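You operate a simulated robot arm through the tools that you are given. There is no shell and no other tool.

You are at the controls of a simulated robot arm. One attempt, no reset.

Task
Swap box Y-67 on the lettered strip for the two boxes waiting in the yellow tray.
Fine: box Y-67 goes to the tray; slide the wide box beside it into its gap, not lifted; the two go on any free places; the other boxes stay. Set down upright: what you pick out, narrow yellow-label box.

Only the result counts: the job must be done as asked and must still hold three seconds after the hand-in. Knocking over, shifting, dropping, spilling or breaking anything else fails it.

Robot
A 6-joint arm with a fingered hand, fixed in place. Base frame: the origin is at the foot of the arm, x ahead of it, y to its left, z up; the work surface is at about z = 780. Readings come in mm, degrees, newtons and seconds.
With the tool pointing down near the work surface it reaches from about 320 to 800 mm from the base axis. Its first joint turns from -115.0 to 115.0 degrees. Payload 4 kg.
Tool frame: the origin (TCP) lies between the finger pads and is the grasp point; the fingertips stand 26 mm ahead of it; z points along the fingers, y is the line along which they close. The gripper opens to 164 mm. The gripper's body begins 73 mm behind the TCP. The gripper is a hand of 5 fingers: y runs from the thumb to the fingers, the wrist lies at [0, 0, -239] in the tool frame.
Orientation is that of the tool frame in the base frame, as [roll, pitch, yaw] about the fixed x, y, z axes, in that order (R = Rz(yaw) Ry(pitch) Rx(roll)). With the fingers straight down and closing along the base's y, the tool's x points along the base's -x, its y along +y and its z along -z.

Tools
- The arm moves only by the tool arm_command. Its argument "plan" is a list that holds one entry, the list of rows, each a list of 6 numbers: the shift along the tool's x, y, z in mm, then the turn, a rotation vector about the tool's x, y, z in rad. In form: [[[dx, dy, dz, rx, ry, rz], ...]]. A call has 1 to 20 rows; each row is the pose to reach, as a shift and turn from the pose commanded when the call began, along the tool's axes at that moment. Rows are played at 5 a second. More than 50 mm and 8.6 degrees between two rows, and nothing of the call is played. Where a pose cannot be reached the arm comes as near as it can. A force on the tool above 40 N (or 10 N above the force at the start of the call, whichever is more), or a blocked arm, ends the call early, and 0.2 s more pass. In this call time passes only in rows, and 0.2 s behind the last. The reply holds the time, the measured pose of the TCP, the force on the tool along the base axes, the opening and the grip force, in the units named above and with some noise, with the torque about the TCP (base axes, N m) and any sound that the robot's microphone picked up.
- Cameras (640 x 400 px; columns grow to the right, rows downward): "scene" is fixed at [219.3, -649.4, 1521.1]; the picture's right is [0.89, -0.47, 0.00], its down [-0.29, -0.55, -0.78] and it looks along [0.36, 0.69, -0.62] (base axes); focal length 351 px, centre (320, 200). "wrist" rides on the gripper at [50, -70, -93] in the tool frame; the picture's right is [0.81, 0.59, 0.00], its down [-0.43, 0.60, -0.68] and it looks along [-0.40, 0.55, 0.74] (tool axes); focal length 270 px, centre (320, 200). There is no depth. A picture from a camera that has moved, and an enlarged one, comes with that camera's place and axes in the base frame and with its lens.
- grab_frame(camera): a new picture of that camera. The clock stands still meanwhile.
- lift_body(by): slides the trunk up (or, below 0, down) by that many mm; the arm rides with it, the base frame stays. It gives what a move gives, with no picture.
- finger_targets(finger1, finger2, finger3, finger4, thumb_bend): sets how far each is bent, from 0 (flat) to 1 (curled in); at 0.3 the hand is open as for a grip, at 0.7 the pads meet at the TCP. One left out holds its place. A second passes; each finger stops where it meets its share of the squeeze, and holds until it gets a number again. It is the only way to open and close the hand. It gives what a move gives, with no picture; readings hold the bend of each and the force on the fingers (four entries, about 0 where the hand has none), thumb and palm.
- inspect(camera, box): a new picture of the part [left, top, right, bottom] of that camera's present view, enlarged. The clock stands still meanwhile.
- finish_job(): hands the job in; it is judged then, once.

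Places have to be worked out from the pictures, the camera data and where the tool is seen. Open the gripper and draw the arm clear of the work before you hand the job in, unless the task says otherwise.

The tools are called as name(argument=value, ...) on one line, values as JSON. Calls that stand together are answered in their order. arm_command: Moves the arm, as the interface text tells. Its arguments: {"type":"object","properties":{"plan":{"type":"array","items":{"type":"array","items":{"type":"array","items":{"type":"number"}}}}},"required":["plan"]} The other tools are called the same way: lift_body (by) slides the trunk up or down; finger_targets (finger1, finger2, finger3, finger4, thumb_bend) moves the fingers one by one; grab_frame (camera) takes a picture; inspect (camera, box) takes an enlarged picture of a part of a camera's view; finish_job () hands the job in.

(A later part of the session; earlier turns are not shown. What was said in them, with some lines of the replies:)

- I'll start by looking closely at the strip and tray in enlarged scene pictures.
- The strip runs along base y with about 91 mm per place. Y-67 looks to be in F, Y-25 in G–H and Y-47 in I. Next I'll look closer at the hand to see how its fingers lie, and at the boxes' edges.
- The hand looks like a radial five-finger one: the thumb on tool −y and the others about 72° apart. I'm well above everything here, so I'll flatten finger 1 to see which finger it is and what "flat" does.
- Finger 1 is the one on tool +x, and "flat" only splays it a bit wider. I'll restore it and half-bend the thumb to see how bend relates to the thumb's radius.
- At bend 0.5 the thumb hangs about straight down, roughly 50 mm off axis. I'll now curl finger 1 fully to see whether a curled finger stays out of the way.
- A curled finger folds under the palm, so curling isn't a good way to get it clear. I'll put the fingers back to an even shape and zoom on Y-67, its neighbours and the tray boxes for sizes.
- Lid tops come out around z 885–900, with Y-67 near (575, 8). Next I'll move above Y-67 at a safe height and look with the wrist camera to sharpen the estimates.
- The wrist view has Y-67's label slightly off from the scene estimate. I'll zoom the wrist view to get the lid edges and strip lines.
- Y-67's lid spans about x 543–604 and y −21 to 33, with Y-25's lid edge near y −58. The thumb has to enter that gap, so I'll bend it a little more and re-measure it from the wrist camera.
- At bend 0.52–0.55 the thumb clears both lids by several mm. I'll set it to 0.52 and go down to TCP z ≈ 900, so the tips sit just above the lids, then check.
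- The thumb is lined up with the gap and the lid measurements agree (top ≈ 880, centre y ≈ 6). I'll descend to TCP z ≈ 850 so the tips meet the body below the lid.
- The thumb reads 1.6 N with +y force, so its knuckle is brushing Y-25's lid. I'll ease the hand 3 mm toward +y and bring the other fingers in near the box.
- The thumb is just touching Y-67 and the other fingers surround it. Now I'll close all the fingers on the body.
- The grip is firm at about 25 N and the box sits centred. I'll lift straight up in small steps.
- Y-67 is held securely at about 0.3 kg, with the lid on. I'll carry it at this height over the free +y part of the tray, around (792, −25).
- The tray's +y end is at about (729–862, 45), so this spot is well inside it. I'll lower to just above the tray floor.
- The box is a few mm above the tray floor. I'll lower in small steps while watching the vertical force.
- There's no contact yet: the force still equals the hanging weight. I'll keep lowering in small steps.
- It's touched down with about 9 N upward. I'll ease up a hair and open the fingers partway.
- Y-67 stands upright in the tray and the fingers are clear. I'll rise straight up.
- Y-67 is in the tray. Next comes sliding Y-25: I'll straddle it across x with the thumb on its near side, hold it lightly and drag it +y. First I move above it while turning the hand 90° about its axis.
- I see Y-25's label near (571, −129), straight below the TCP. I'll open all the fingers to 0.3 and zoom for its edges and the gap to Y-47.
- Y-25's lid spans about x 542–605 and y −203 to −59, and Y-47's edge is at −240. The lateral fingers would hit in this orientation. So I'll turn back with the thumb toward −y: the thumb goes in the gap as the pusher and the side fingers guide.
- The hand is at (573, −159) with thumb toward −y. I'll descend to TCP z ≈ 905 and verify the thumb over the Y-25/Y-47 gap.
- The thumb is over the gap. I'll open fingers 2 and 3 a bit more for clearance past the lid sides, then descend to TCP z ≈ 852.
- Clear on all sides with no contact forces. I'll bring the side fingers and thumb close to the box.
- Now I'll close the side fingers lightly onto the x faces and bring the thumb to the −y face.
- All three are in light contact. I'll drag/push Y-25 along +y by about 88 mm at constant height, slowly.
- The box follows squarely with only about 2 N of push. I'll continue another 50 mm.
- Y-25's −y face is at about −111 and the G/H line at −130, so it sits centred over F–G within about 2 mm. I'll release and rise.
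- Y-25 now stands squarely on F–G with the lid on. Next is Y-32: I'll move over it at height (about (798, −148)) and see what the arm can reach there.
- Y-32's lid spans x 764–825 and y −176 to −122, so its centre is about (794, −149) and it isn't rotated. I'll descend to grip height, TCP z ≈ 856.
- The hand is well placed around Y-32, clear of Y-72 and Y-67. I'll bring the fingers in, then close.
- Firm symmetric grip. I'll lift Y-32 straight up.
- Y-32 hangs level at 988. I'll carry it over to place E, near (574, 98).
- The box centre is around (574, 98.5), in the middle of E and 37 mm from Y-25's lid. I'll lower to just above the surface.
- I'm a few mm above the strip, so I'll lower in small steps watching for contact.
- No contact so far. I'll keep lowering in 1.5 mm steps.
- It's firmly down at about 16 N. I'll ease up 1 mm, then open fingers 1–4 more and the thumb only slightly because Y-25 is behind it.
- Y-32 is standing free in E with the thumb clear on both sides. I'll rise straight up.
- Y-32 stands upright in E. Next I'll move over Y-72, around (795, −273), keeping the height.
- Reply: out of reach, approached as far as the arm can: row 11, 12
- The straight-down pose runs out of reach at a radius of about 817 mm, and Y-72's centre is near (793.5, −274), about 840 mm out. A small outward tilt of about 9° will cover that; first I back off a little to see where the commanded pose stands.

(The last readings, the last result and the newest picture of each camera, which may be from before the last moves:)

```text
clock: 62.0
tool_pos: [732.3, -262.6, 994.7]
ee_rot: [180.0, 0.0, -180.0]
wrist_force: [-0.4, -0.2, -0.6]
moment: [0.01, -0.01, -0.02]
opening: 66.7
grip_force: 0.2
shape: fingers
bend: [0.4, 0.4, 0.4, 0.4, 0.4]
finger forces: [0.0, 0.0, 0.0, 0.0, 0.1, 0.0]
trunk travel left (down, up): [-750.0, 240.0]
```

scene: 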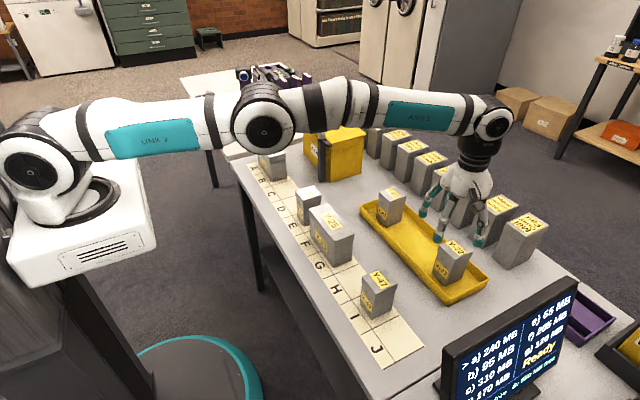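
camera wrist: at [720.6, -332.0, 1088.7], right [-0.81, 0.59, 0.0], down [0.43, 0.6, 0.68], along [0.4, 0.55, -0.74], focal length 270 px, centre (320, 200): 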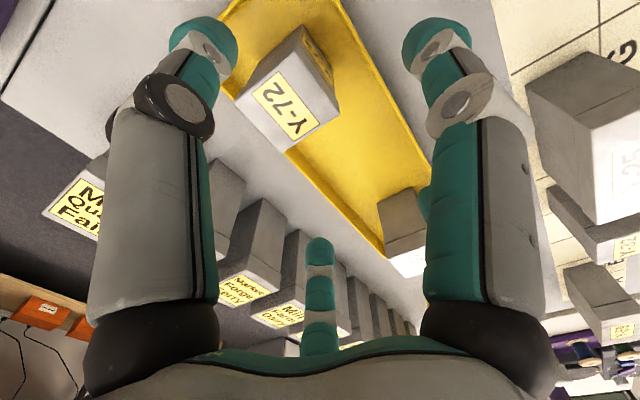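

The commanded pose follows the real one. Now I'll tilt the hand about 9° outward (about tool y) while moving over Y-72.

arm_command(plan=[[[-15, -3, -2, 0, -0.08, 0], [-30, -6, -4, 0, -0.157, 0], [-46, -9, -5, 0, -0.157, 0], [-61, -11.5, -5, 0, -0.157, 0]]])

grab_frame(camera="wrist")

inspect(camera="wrist", box=[180, 0, 436, 160])

inspect(camera="scene", box=[380, 80, 560, 300])

```text
clock: 63.0
tool_pos: [795.7, -272.4, 1001.3]
ee_rot: [180.0, 9.0, -179.8]
wrist_force: [0.5, -0.3, -0.7]
moment: [0.0, -0.01, -0.02]
opening: 66.8
grip_force: 0.0
shape: fingers
bend: [0.4, 0.4, 0.4, 0.4, 0.4]
finger forces: [0.0, 0.1, 0.0, 0.0, 0.0, 0.0]
trunk travel left (down, up): [-750.0, 240.0]
```

```text
taken
camera wrist: at [730.6, -342.9, 1085.7], right [-0.8, 0.59, -0.13], down [0.32, 0.6, 0.74], along [0.51, 0.55, -0.66], focal length 270 px, centre (320, 200)
```

wrist: 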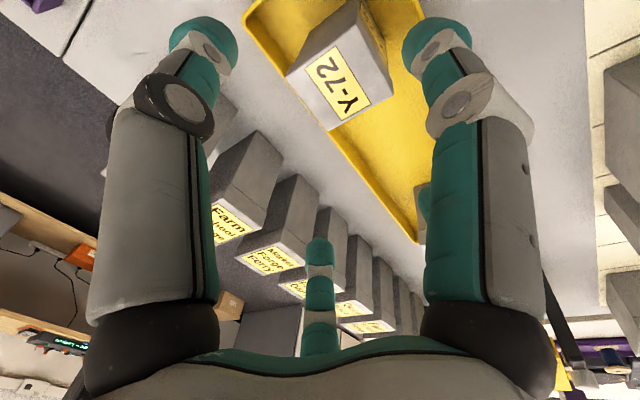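

```text
2.50 times, centred on (308, 80) of wrist
camera zoom: at [730.6, -342.9, 1085.7], right [-0.8, 0.59, -0.13], down [0.32, 0.6, 0.74], along [0.51, 0.55, -0.66], focal length 676 px, centre (350, 500)
```

zoom: 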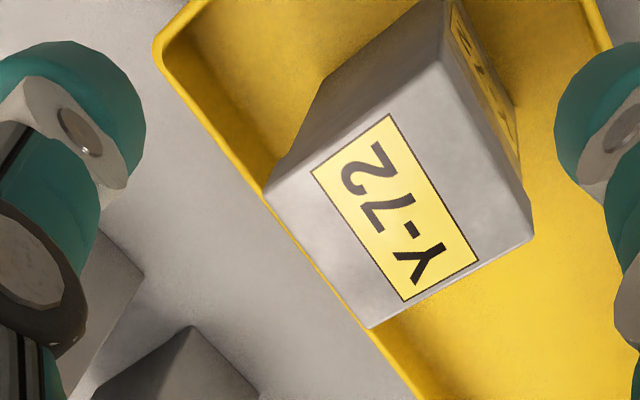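

```text
1.82 times, centred on (470, 190) of scene
camera zoom: at [219.3, -649.4, 1521.1], right [0.89, -0.47, 0.0], down [-0.29, -0.55, -0.78], along [0.36, 0.69, -0.62], focal length 639 px, centre (47, 218)
```

zoom: 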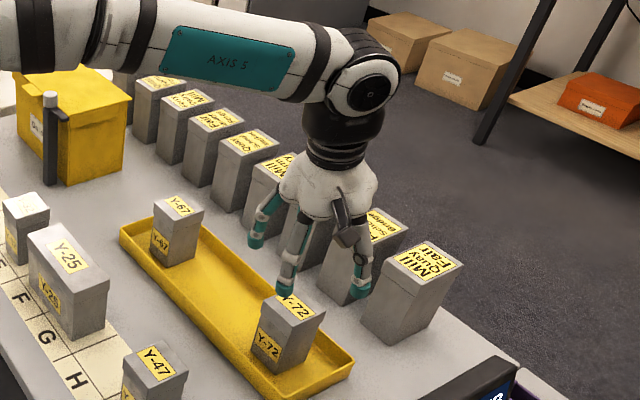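

The tilt works, and TCP is at (795, −273) with Y-72's centre at about (794.5, −274). I'll descend vertically, with components along the tilted tool axes, to z ≈ 858.

arm_command(plan=[[[4.7, -0.5, 29.6, 0, 0, 0], [9.4, -0.5, 59.3, 0, 0, 0], [13.3, -0.5, 84, 0, 0, 0], [17.2, -0.5, 108.6, 0, 0, 0], [20.3, -0.5, 128.4, 0, 0, 0], [22.4, -0.5, 141.5, 0, 0, 0]]])

grab_frame(camera="wrist")

inspect(camera="scene", box=[390, 180, 510, 310])

```text
clock: 64.4
tool_pos: [794.1, -271.9, 858.3]
ee_rot: [-179.9, 9.2, -179.8]
wrist_force: [0.5, 0.1, 9.1]
moment: [-0.19, 0.56, 0.03]
opening: 66.4
grip_force: 5.1
shape: fingers
bend: [0.4, 0.4, 0.4, 0.4, 0.4]
finger forces: [9.5, 0.0, 0.1, 0.1, 0.0, 0.1]
trunk travel left (down, up): [-750.0, 240.0]
```

```text
taken
camera wrist: at [729.2, -341.2, 943.1], right [-0.8, 0.59, -0.13], down [0.32, 0.6, 0.74], along [0.51, 0.55, -0.66], focal length 270 px, centre (320, 200)
```

wrist: 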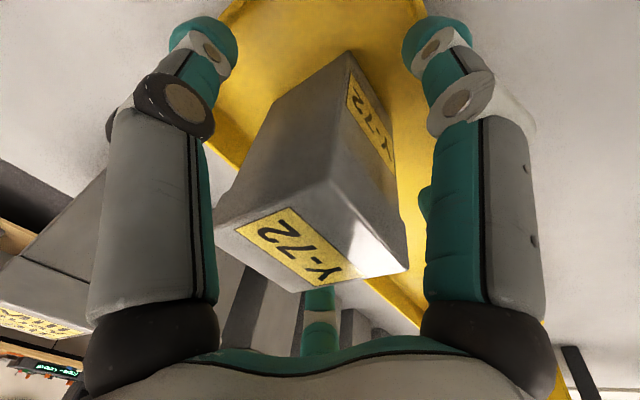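

```text
3.08 times, centred on (450, 245) of scene
camera zoom: at [219.3, -649.4, 1521.1], right [0.89, -0.47, 0.0], down [-0.29, -0.55, -0.78], along [0.36, 0.69, -0.62], focal length 1081 px, centre (-80, 62)
```

zoom: 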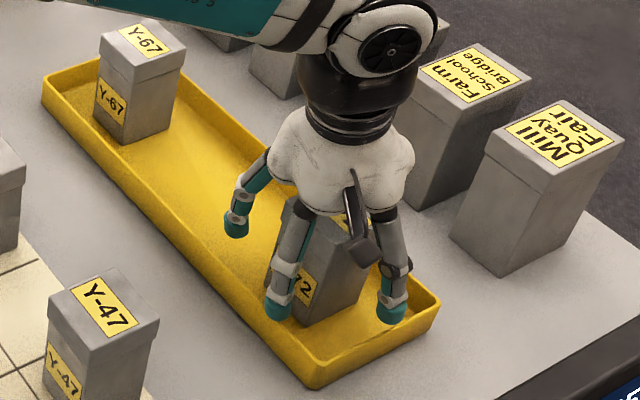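

Finger 1's tip has come down on the tray's near wall (9.5 N upward). I'll back up at once, then bend that finger in so it passes inside the wall.

arm_command(plan=[[[-1.6, 0, -10, 0, 0, 0], [-3.1, 0, -19.8, 0, 0, 0]]])

finger_targets(finger1=0.51, finger2=0.46, finger3=0.46, finger4=0.46, thumb_bend=0.48)

grab_frame(camera="wrist")

inspect(camera="scene", box=[350, 180, 500, 310])

```text
clock: 65.0
tool_pos: [795.6, -272.2, 876.8]
ee_rot: [180.0, 9.0, 180.0]
wrist_force: [0.0, 0.1, -0.2]
moment: [0.01, -0.02, 0.01]
opening: 66.6
grip_force: 0.1
shape: fingers
bend: [0.4, 0.4, 0.4, 0.4, 0.4]
finger forces: [0.1, 0.0, 0.0, 0.0, 0.0, 0.0]
trunk travel left (down, up): [-750.0, 240.0]
```

```text
clock: 66.0
tool_pos: [795.6, -272.4, 876.6]
ee_rot: [-180.0, 9.0, -180.0]
wrist_force: [-0.3, 0.3, -0.2]
moment: [-0.01, -0.01, 0.01]
opening: 43.7
grip_force: 0.0
shape: fingers
bend: [0.51, 0.46, 0.46, 0.46, 0.48]
finger forces: [0.1, 0.0, 0.0, 0.0, 0.0, 0.0]
trunk travel left (down, up): [-750.0, 240.0]
```

```text
taken
camera wrist: at [729.4, -342.1, 961.1], right [-0.8, 0.59, -0.13], down [0.32, 0.6, 0.74], along [0.51, 0.55, -0.66], focal length 270 px, centre (320, 200)
```

wrist: 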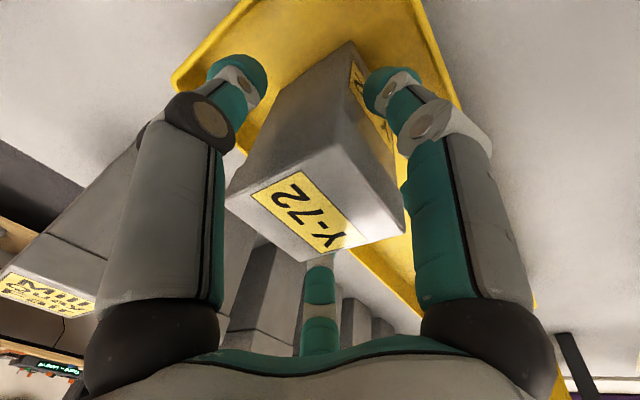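

```text
3.08 times, centred on (425, 245) of scene
camera zoom: at [219.3, -649.4, 1521.1], right [0.89, -0.47, 0.0], down [-0.29, -0.55, -0.78], along [0.36, 0.69, -0.62], focal length 1081 px, centre (-3, 62)
```

zoom: 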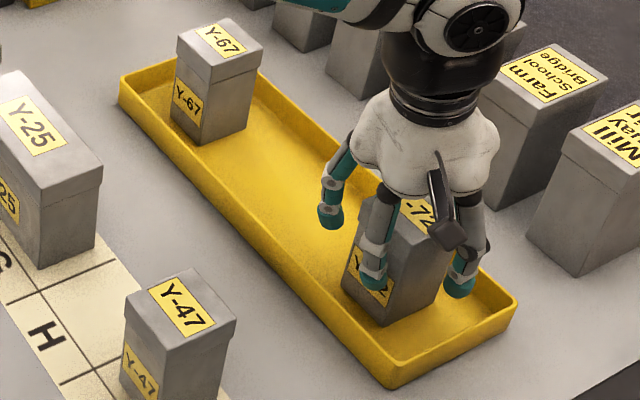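

The tray hasn't moved, compared with the earlier picture. I'll descend again with finger 1 inside the wall, to z ≈ 860.

arm_command(plan=[[[0.9, -1, 5.5, 0, 0, 0], [1.7, -1, 11, 0, 0, 0], [2.6, -1, 16.4, 0, 0, 0]]])

grab_frame(camera="wrist")

inspect(camera="scene", box=[390, 190, 490, 310])

```text
clock: 66.8
tool_pos: [794.8, -274.1, 861.1]
ee_rot: [-180.0, 9.0, 180.0]
wrist_force: [-0.6, -0.3, 0.3]
moment: [-0.02, 0.0, 0.0]
opening: 44.0
grip_force: 0.1
shape: fingers
bend: [0.51, 0.46, 0.46, 0.46, 0.48]
finger forces: [0.0, 0.0, 0.0, 0.0, 0.0, 0.0]
trunk travel left (down, up): [-750.0, 240.0]
```

```text
taken
camera wrist: at [728.5, -344.4, 945.3], right [-0.8, 0.59, -0.13], down [0.32, 0.6, 0.74], along [0.51, 0.55, -0.66], focal length 270 px, centre (320, 200)
```

wrist: 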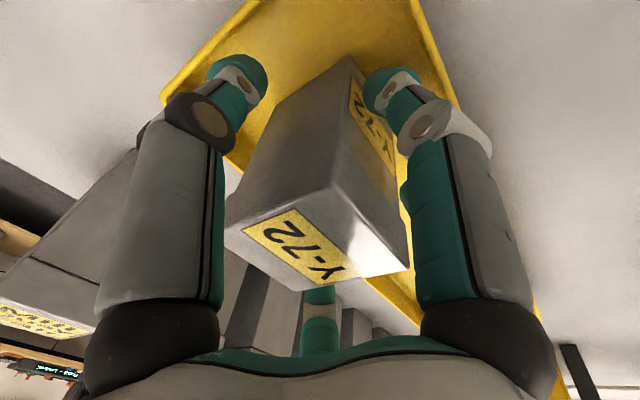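

```text
3.33 times, centred on (440, 250) of scene
camera zoom: at [219.3, -649.4, 1521.1], right [0.89, -0.47, 0.0], down [-0.29, -0.55, -0.78], along [0.36, 0.69, -0.62], focal length 1171 px, centre (-80, 33)
```

zoom: 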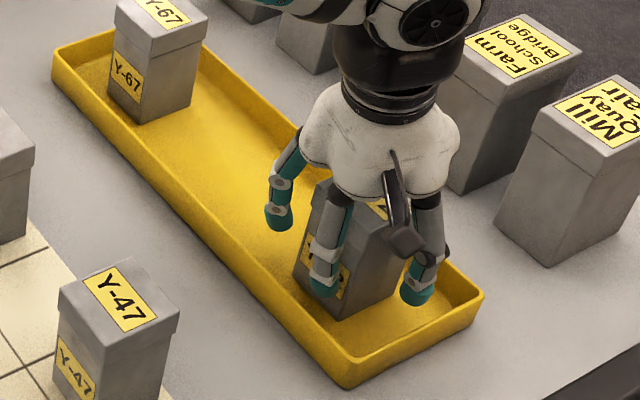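

No contact and well centred. I'll clamp with the thumb and fingers 2 and 3 on the y faces first, since that can't tilt the box.

finger_targets(finger2=0.53, finger3=0.53, thumb_bend=0.57)

finger_targets(finger2=0.7, finger3=0.7, thumb_bend=0.7)

grab_frame(camera="wrist")

inspect(camera="scene", box=[390, 190, 490, 310])

```text
clock: 67.8
tool_pos: [794.0, -274.5, 860.7]
ee_rot: [-180.0, 8.9, -180.0]
wrist_force: [0.2, -0.3, -0.3]
moment: [0.04, -0.01, -0.01]
opening: 34.5
grip_force: 0.0
shape: fingers
bend: [0.51, 0.53, 0.53, 0.46, 0.56]
finger forces: [0.0, 0.0, 0.0, 0.0, 0.0, 0.1]
trunk travel left (down, up): [-750.0, 240.0]
```

```text
clock: 68.8
tool_pos: [793.9, -274.4, 861.7]
ee_rot: [180.0, 9.0, 180.0]
wrist_force: [-0.3, -0.8, 2.3]
moment: [0.02, 0.01, -0.02]
opening: 32.7
grip_force: 16.9
shape: fingers
bend: [0.51, 0.56, 0.56, 0.46, 0.6]
finger forces: [0.0, 8.4, 8.6, 0.0, 17.5, 0.0]
trunk travel left (down, up): [-750.0, 240.0]
```

```text
taken
camera wrist: at [728.4, -344.3, 945.4], right [-0.8, 0.59, -0.13], down [0.32, 0.6, 0.74], along [0.51, 0.55, -0.66], focal length 270 px, centre (320, 200)
```

wrist: 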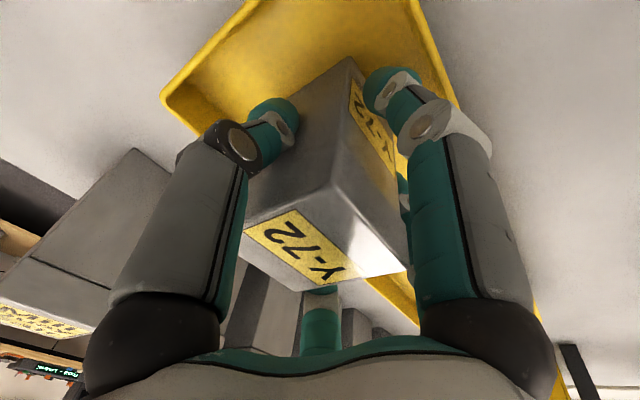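

```text
3.33 times, centred on (440, 250) of scene
camera zoom: at [219.3, -649.4, 1521.1], right [0.89, -0.47, 0.0], down [-0.29, -0.55, -0.78], along [0.36, 0.69, -0.62], focal length 1171 px, centre (-80, 33)
```

zoom: 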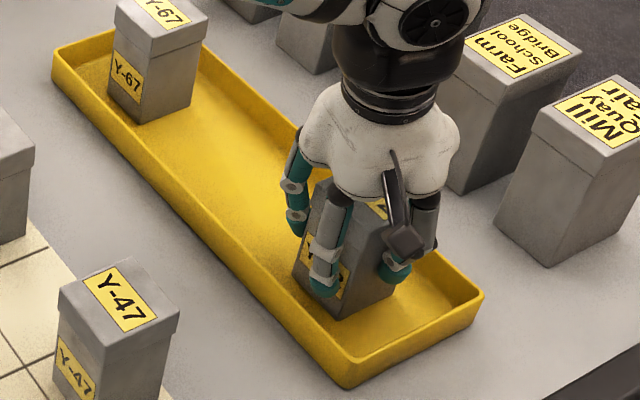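

Three-point grip is firm and the box is still flat. I'll lift vertically, starting slowly.

arm_command(plan=[[[-0.8, 0, -4.9, 0, 0, 0], [-1.9, 0, -11.9, 0, 0, 0]]])

inspect(camera="scene", box=[390, 190, 490, 310])

grab_frame(camera="wrist")

```text
clock: 69.4
tool_pos: [794.5, -271.9, 871.8]
ee_rot: [-180.0, 8.8, 179.9]
wrist_force: [1.2, 1.3, -2.1]
moment: [0.0, 0.0, 0.02]
opening: 32.7
grip_force: 16.3
shape: fingers
bend: [0.51, 0.56, 0.56, 0.46, 0.6]
finger forces: [0.0, 8.3, 8.6, 0.0, 16.8, 0.0]
trunk travel left (down, up): [-750.0, 240.0]
```

```text
3.33 times, centred on (440, 250) of scene
camera zoom: at [219.3, -649.4, 1521.1], right [0.89, -0.47, 0.0], down [-0.29, -0.55, -0.78], along [0.36, 0.69, -0.62], focal length 1171 px, centre (-80, 33)
```

zoom: 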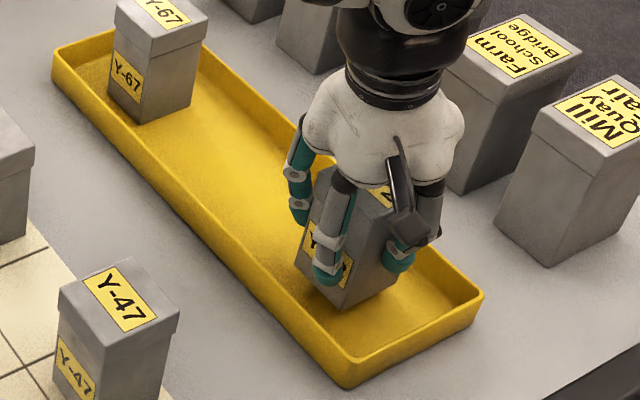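

```text
taken
camera wrist: at [729.0, -343.6, 957.2], right [-0.8, 0.59, -0.12], down [0.32, 0.6, 0.74], along [0.51, 0.55, -0.66], focal length 270 px, centre (320, 200)
```

wrist: 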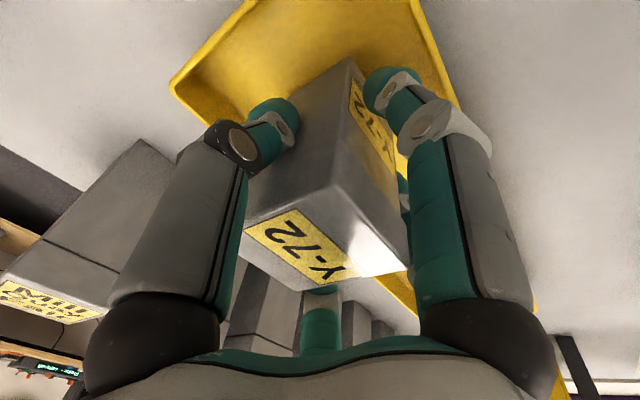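

It's off the floor with no slip or rotation. I'll continue the lift to about z 1000.

arm_command(plan=[[[-2.3, 0, -14.8, 0, 0, 0], [-5.5, 0, -34.6, 0, 0, 0], [-8.6, 0, -54.3, 0, 0, 0], [-11.7, 0, -74, 0, 0, 0], [-14.9, 0, -93.8, 0, 0, 0], [-18, 0, -113.6, 0, 0, 0], [-20, 0, -126, 0, 0, 0]]])

grab_frame(camera="wrist")

grab_frame(camera="scene")

```text
clock: 71.0
tool_pos: [795.0, -274.4, 1000.6]
ee_rot: [179.9, 8.9, -179.9]
wrist_force: [-0.2, -0.1, -2.8]
moment: [0.0, -0.04, -0.02]
opening: 32.6
grip_force: 16.8
shape: fingers
bend: [0.51, 0.56, 0.56, 0.46, 0.6]
finger forces: [0.0, 8.4, 8.3, 0.0, 16.7, 0.1]
trunk travel left (down, up): [-750.0, 240.0]
```

```text
taken
camera wrist: at [729.9, -344.0, 1085.4], right [-0.8, 0.59, -0.13], down [0.32, 0.6, 0.74], along [0.51, 0.55, -0.66], focal length 270 px, centre (320, 200)
```

wrist: 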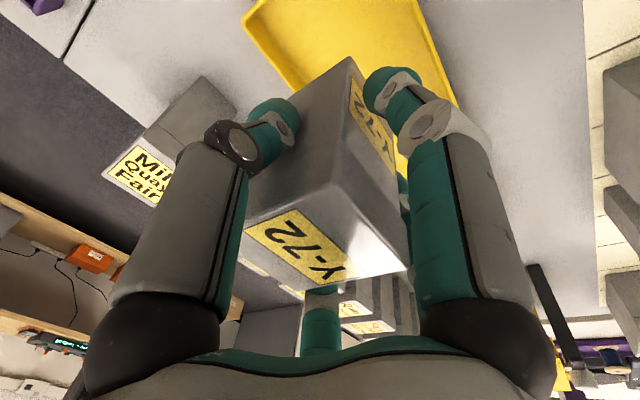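

```text
taken
```

scene: 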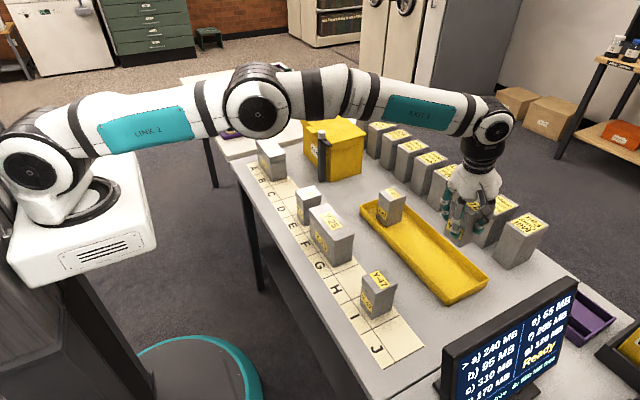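

Y-72 is securely up. I'll carry it over to place D, around (574, 189), keeping the tilt and height.

arm_command(plan=[[[6.5, 13.9, -1.0, 0, 0, 0], [17.4, 37, -2.8, 0, 0, 0], [30.5, 64.8, -4.8, 0, 0, 0], [43.6, 92.6, -6.9, 0, 0, 0], [56.6, 120.4, -9, 0, 0, 0], [69.7, 148.2, -11, 0, 0, 0], [82.8, 175.9, -13.1, 0, 0, 0], [95.8, 203.7, -15.2, 0, 0, 0], [108.9, 231.5, -17.3, 0, 0, 0], [122, 259.3, -19.3, 0, 0, 0], [135, 287.1, -21.4, 0, 0, 0], [148.1, 314.8, -23.5, 0, 0, 0], [161.2, 342.6, -25.5, 0, 0, 0], [174.2, 370.4, -27.6, 0, 0, 0], [187.3, 398.2, -29.7, 0, 0, 0], [200.4, 426, -31.7, 0, 0, 0], [211.3, 449.1, -33.5, 0, 0, 0], [217.8, 463, -34.5, 0, 0, 0]]])

grab_frame(camera="wrist")

grab_frame(camera="scene")

inspect(camera="wrist", box=[180, 0, 500, 200])

```text
clock: 74.8
tool_pos: [574.7, 190.6, 1004.0]
ee_rot: [-179.9, 9.0, -179.9]
wrist_force: [0.1, 1.5, -2.3]
moment: [0.01, 0.0, -0.02]
opening: 32.5
grip_force: 16.5
shape: fingers
bend: [0.51, 0.56, 0.56, 0.46, 0.61]
finger forces: [0.0, 8.2, 8.4, 0.1, 16.5, 0.1]
trunk travel left (down, up): [-750.0, 240.0]
```

```text
taken
camera wrist: at [509.0, 120.3, 1088.5], right [-0.8, 0.59, -0.13], down [0.32, 0.6, 0.74], along [0.51, 0.55, -0.66], focal length 270 px, centre (320, 200)
```

wrist: 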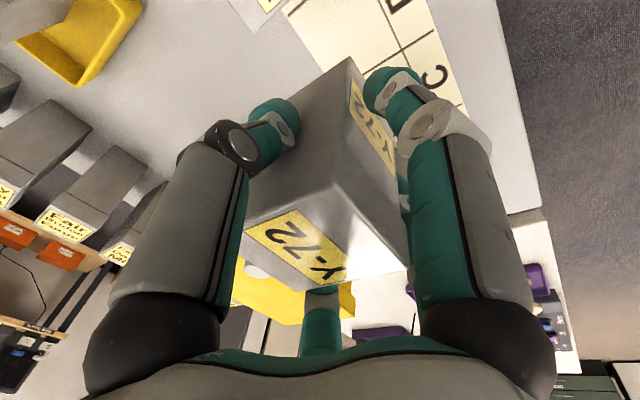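

```text
taken
```

scene: 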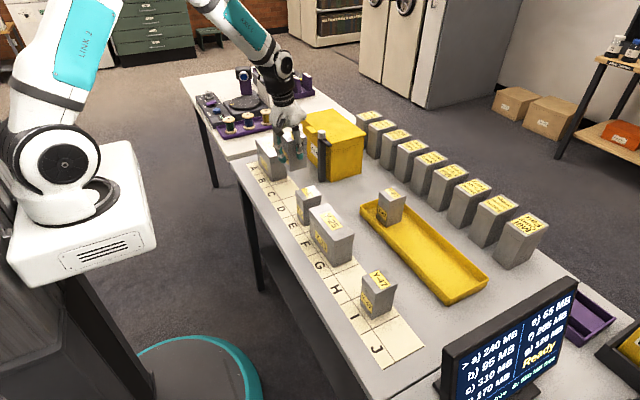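

```text
2.00 times, centred on (340, 100) of wrist
camera zoom: at [509.0, 120.3, 1088.5], right [-0.8, 0.59, -0.13], down [0.32, 0.6, 0.74], along [0.51, 0.55, -0.66], focal length 541 px, centre (280, 400)
```

zoom: 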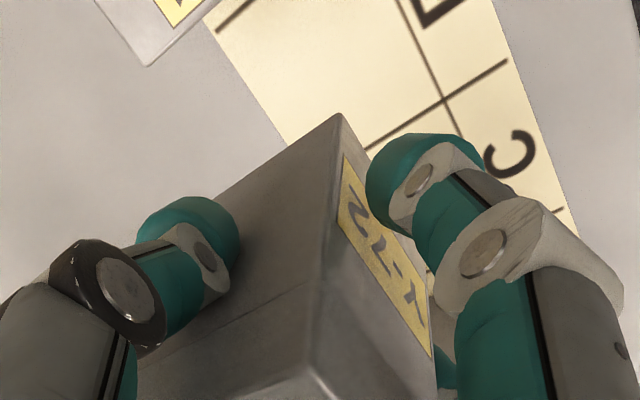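

The box hangs with its centre near (574, 189), and Y-32's lid edge is at y 127. I'll shift +2 mm in y for thumb room and lower to just above the strip.

arm_command(plan=[[[3.1, 1, 19.8, 0, 0, 0], [7, 2, 44.4, 0, 0, 0], [10.9, 2, 69.1, 0, 0, 0], [14.9, 2, 93.8, 0, 0, 0], [18, 2, 113.6, 0, 0, 0], [20.3, 2, 128.4, 0, 0, 0], [21.9, 2, 138.3, 0, 0, 0]]])

grab_frame(camera="wrist")

inspect(camera="scene", box=[240, 110, 360, 230])

```text
clock: 76.4
tool_pos: [573.8, 190.1, 859.6]
ee_rot: [-180.0, 9.0, -180.0]
wrist_force: [0.2, -0.4, -2.5]
moment: [-0.05, 0.0, -0.01]
opening: 32.3
grip_force: 16.3
shape: fingers
bend: [0.51, 0.56, 0.56, 0.46, 0.61]
finger forces: [0.0, 8.1, 8.3, 0.0, 16.4, 0.0]
trunk travel left (down, up): [-750.0, 240.0]
```

```text
taken
camera wrist: at [508.3, 120.8, 944.5], right [-0.8, 0.59, -0.13], down [0.32, 0.6, 0.74], along [0.51, 0.55, -0.66], focal length 270 px, centre (320, 200)
```

wrist: 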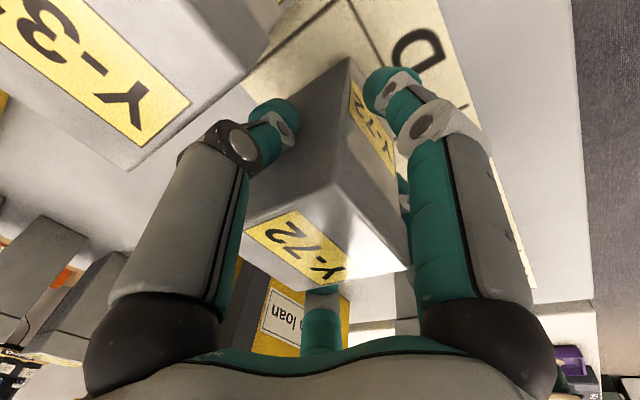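

```text
3.33 times, centred on (300, 170) of scene
camera zoom: at [219.3, -649.4, 1521.1], right [0.89, -0.47, 0.0], down [-0.29, -0.55, -0.78], along [0.36, 0.69, -0.62], focal length 1171 px, centre (387, 300)
```

zoom: 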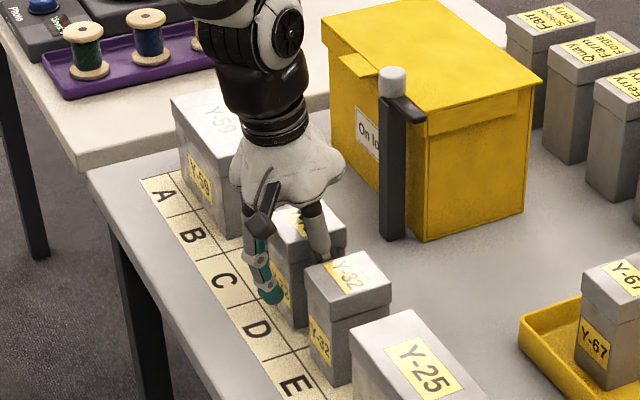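

Nearly down. I'll lower in small steps watching the force.

arm_command(plan=[[[0.15, 0, 1, 0, 0, 0], [0.3, 0, 2, 0, 0, 0]]])

arm_command(plan=[[[0.12, 0, 0.75, 0, 0, 0], [0.23, 0, 1.5, 0, 0, 0]]])

```text
clock: 77.0
tool_pos: [574.4, 190.7, 858.2]
ee_rot: [180.0, 9.0, 180.0]
wrist_force: [0.0, 0.4, -2.5]
moment: [-0.03, 0.04, 0.01]
opening: 32.5
grip_force: 16.5
shape: fingers
bend: [0.51, 0.56, 0.56, 0.46, 0.61]
finger forces: [0.0, 8.2, 8.2, 0.0, 16.3, 0.0]
trunk travel left (down, up): [-750.0, 240.0]
```

```text
clock: 77.6
tool_pos: [573.7, 189.6, 856.2]
ee_rot: [180.0, 9.0, -180.0]
wrist_force: [0.5, -0.6, -2.8]
moment: [0.01, 0.0, 0.02]
opening: 32.5
grip_force: 16.7
shape: fingers
bend: [0.51, 0.56, 0.56, 0.46, 0.61]
finger forces: [0.1, 8.1, 8.3, 0.1, 16.4, 0.0]
trunk travel left (down, up): [-750.0, 240.0]
```

Still hanging free, so I'll continue in 1.2 mm steps.

arm_command(plan=[[[0.1, 0, 0.6, 0, 0, 0], [0.19, 0, 1.2, 0, 0, 0]]])

arm_command(plan=[[[0.1, 0, 0.6, 0, 0, 0], [0.19, 0, 1.2, 0, 0, 0]]])

```text
clock: 78.2
tool_pos: [572.7, 190.1, 855.4]
ee_rot: [-179.9, 9.0, 179.9]
wrist_force: [-0.2, -0.9, 3.7]
moment: [-0.01, 0.03, 0.01]
opening: 32.5
grip_force: 16.7
shape: fingers
bend: [0.51, 0.56, 0.56, 0.46, 0.6]
finger forces: [0.0, 7.9, 8.0, 0.0, 17.4, 0.1]
trunk travel left (down, up): [-750.0, 240.0]
```

```text
clock: 78.8
tool_pos: [573.5, 191.7, 855.8]
ee_rot: [-179.9, 9.1, 180.0]
wrist_force: [-2.8, -0.1, 10.0]
moment: [0.09, 0.02, 0.01]
opening: 32.6
grip_force: 17.2
shape: fingers
bend: [0.51, 0.56, 0.56, 0.46, 0.61]
finger forces: [0.0, 8.6, 8.7, 0.1, 17.4, 0.0]
trunk travel left (down, up): [-750.0, 240.0]
```

It's down with about 10 N. I'll check that it's flat, then release with the thumb opening only slightly.

inspect(camera="scene", box=[270, 150, 350, 230])

finger_targets(finger1=0.46, finger2=0.46, finger3=0.46, finger4=0.44, thumb_bend=0.54)

grab_frame(camera="wrist")

inspect(camera="scene", box=[270, 150, 350, 230])

```text
5.00 times, centred on (310, 190) of scene
camera zoom: at [219.3, -649.4, 1521.1], right [0.89, -0.47, 0.0], down [-0.29, -0.55, -0.78], along [0.36, 0.69, -0.62], focal length 1756 px, centre (370, 250)
```

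zoom: 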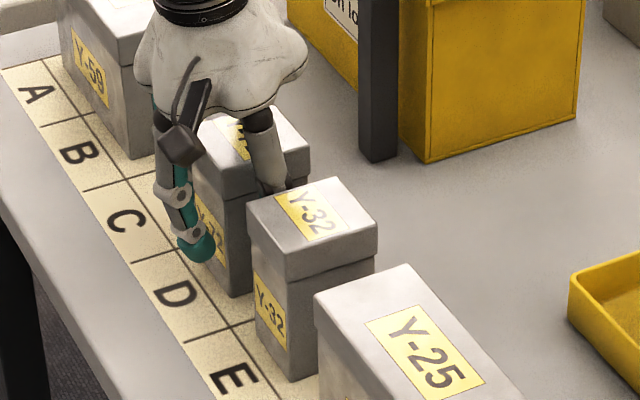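

```text
clock: 79.8
tool_pos: [575.4, 190.5, 854.4]
ee_rot: [180.0, 9.0, 180.0]
wrist_force: [-1.0, 1.0, 0.1]
moment: [0.03, 0.04, -0.02]
opening: 43.4
grip_force: 0.2
shape: fingers
bend: [0.46, 0.46, 0.46, 0.44, 0.54]
finger forces: [0.1, 0.0, 0.0, 0.1, 0.4, 0.1]
trunk travel left (down, up): [-750.0, 240.0]
```

```text
taken
camera wrist: at [508.7, 120.8, 939.4], right [-0.8, 0.59, -0.13], down [0.32, 0.6, 0.74], along [0.51, 0.55, -0.66], focal length 270 px, centre (320, 200)
```

wrist: 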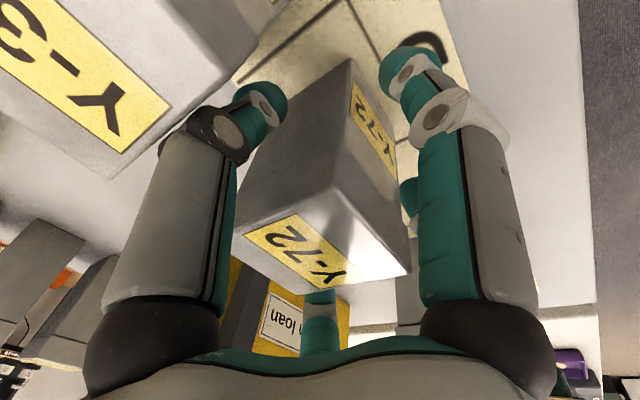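

```text
5.00 times, centred on (310, 190) of scene
camera zoom: at [219.3, -649.4, 1521.1], right [0.89, -0.47, 0.0], down [-0.29, -0.55, -0.78], along [0.36, 0.69, -0.62], focal length 1756 px, centre (370, 250)
```

zoom: 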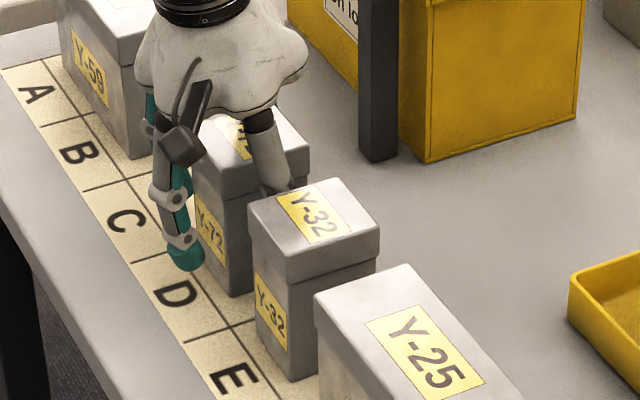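

The thumb reads 0.4 N, so its knuckle may be just brushing Y-32's lid. I'll bend it in slightly before rising.

finger_targets(thumb_bend=0.555)

inspect(camera="wrist", box=[120, 0, 440, 300])

```text
clock: 80.8
tool_pos: [573.7, 190.6, 854.4]
ee_rot: [-180.0, 9.1, -179.9]
wrist_force: [-0.2, 0.6, -0.2]
moment: [-0.05, 0.0, -0.01]
opening: 42.7
grip_force: 0.0
shape: fingers
bend: [0.46, 0.46, 0.46, 0.44, 0.55]
finger forces: [0.1, 0.0, 0.0, 0.0, 0.5, 0.0]
trunk travel left (down, up): [-750.0, 240.0]
```

```text
1.33 times, centred on (280, 150) of wrist
camera zoom: at [508.7, 120.8, 939.4], right [-0.8, 0.59, -0.13], down [0.32, 0.6, 0.74], along [0.51, 0.55, -0.66], focal length 360 px, centre (373, 267)
```

zoom: 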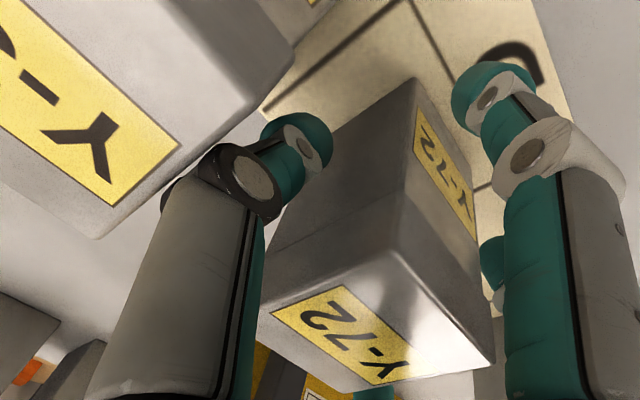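

Thumb is between the two boxes with a hair of contact. I'll rise vertically with a slight +0.8 mm y ease, so it leaves Y-32's lid edge straight away.

arm_command(plan=[[[-0.5, 0.8, -3, 0, 0, 0], [-1.6, 0.8, -10, 0, 0, 0], [-3.9, 0.8, -24.7, 0, 0, 0], [-7, 0.8, -44.4, 0, 0, 0], [-11.7, 0.8, -74, 0, 0, 0], [-17.2, 0.8, -108.6, 0, 0, 0], [-23.5, 0.8, -148, 0, 0, 0]]])

inspect(camera="scene", box=[250, 130, 400, 270])

grab_frame(camera="wrist")

```text
clock: 82.4
tool_pos: [574.5, 190.1, 1006.5]
ee_rot: [-180.0, 9.0, -179.9]
wrist_force: [0.2, -0.5, -0.1]
moment: [0.0, -0.01, -0.02]
opening: 42.7
grip_force: 0.0
shape: fingers
bend: [0.46, 0.46, 0.46, 0.44, 0.55]
finger forces: [0.0, 0.0, 0.1, 0.0, 0.0, 0.0]
trunk travel left (down, up): [-750.0, 240.0]
```

```text
2.86 times, centred on (325, 200) of scene
camera zoom: at [219.3, -649.4, 1521.1], right [0.89, -0.47, 0.0], down [-0.29, -0.55, -0.78], along [0.36, 0.69, -0.62], focal length 1004 px, centre (306, 200)
```

zoom: 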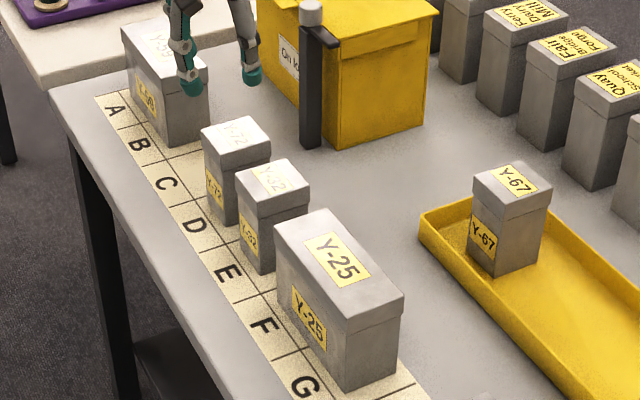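

```text
taken
camera wrist: at [509.3, 120.1, 1091.1], right [-0.8, 0.59, -0.13], down [0.32, 0.6, 0.74], along [0.51, 0.55, -0.66], focal length 270 px, centre (320, 200)
```

wrist: 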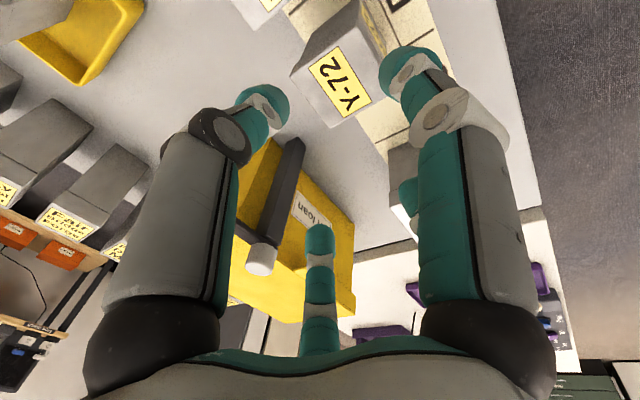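

All boxes are standing: Y-72 in D, Y-32 in E, Y-25 on F–G and Y-67 in the tray. I'll draw the arm up and back, straighten the hand and open it.

arm_command(plan=[[[13, 0, -30, 0, 0, 0], [27, 0, -61, 0, 0, 0], [40, 0, -91, 0, 0.05, 0], [54, 0, -122, 0, 0.1, 0], [67, 0, -152, 0, 0.157, 0]]])

finger_targets(finger1=0.3, finger2=0.3, finger3=0.3, finger4=0.3, thumb_bend=0.3)

grab_frame(camera="scene")

inspect(camera="scene", box=[240, 120, 400, 280])

inspect(camera="scene", box=[330, 170, 530, 350])

```text
clock: 83.6
tool_pos: [483.2, 192.1, 1145.0]
ee_rot: [180.0, 0.1, -179.9]
wrist_force: [1.0, 0.0, 0.0]
moment: [-0.02, -0.02, 0.02]
opening: 42.9
grip_force: 0.0
shape: fingers
bend: [0.46, 0.46, 0.46, 0.44, 0.55]
finger forces: [0.0, 0.0, 0.0, 0.0, 0.0, 0.0]
trunk travel left (down, up): [-750.0, 240.0]
```

```text
clock: 84.6
tool_pos: [483.1, 191.4, 1144.7]
ee_rot: [179.9, 0.0, -180.0]
wrist_force: [0.3, 0.4, 0.9]
moment: [-0.04, -0.04, 0.01]
opening: 90.2
grip_force: 0.0
shape: fingers
bend: [0.3, 0.3, 0.3, 0.3, 0.3]
finger forces: [0.1, 0.0, 0.1, 0.0, 0.0, 0.0]
trunk travel left (down, up): [-750.0, 240.0]
```

```text
taken
```

scene: 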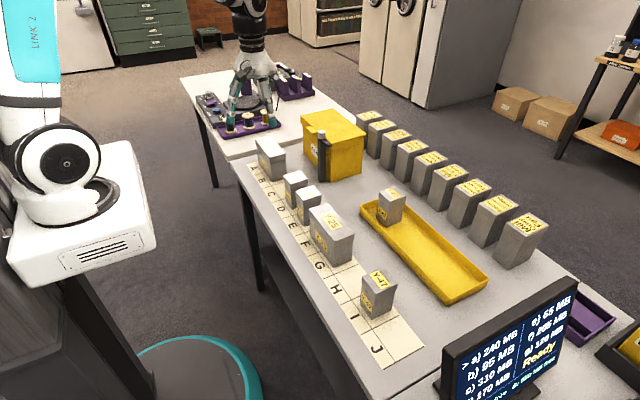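

```text
2.50 times, centred on (320, 200) of scene
camera zoom: at [219.3, -649.4, 1521.1], right [0.89, -0.47, 0.0], down [-0.29, -0.55, -0.78], along [0.36, 0.69, -0.62], focal length 878 px, centre (320, 200)
```

zoom: 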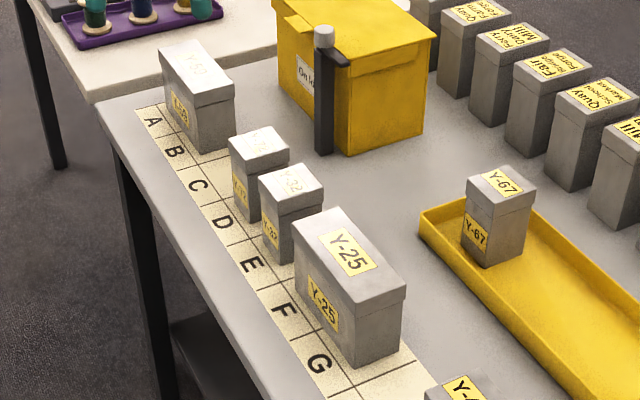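

```text
2.22 times, centred on (430, 260) of scene
camera zoom: at [219.3, -649.4, 1521.1], right [0.89, -0.47, 0.0], down [-0.29, -0.55, -0.78], along [0.36, 0.69, -0.62], focal length 780 px, centre (76, 67)
```

zoom: 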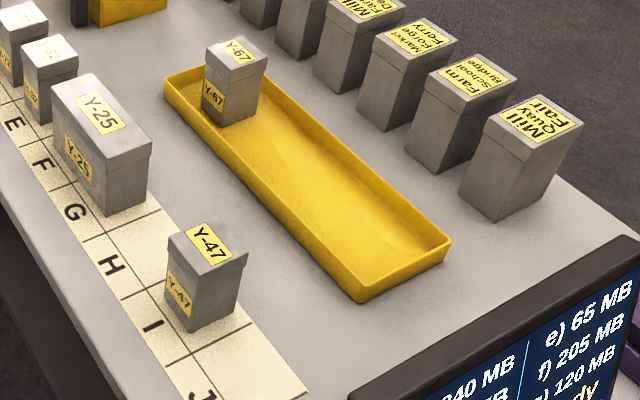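

Everything stands as asked: Y-67 upright in the tray, Y-25 slid onto F–G, Y-72 in D and Y-32 in E, and Y-47 and the A–B box where they were. The hand is open and clear, so I'm handing in.

finish_job()

```text
The job is handed in.
```

The swap is done and handed in; the last pictures showed every box upright with its lid on.

- **Y-67:** it stands in the free end of the yellow tray.
- **Y-25 (the wide box):** I slid it along the strip from G–H to F–G without lifting it, so it now fills Y-67's gap.
- **Y-32 and Y-72:** they came out of the tray and stand in places E and D.
- **The other boxes:** Y-47 in I and the box on A–B were left alone.

There were three light touches along the way:

- **Tray wall:** one finger came down on it with about 9.5 N while I reached for Y-72. I backed off at once, and the tray looked unmoved in the next picture.
- **Y-25:** the thumb brushed its lid at about 1.6 N when I went in for Y-67.
- **Y-32:** the thumb read about 0.5 N when I released Y-72, probably against Y-32's lid. Y-32 may have moved about 1 mm, but it is still well inside E.

The hand was open and clear of the work when I handed in.
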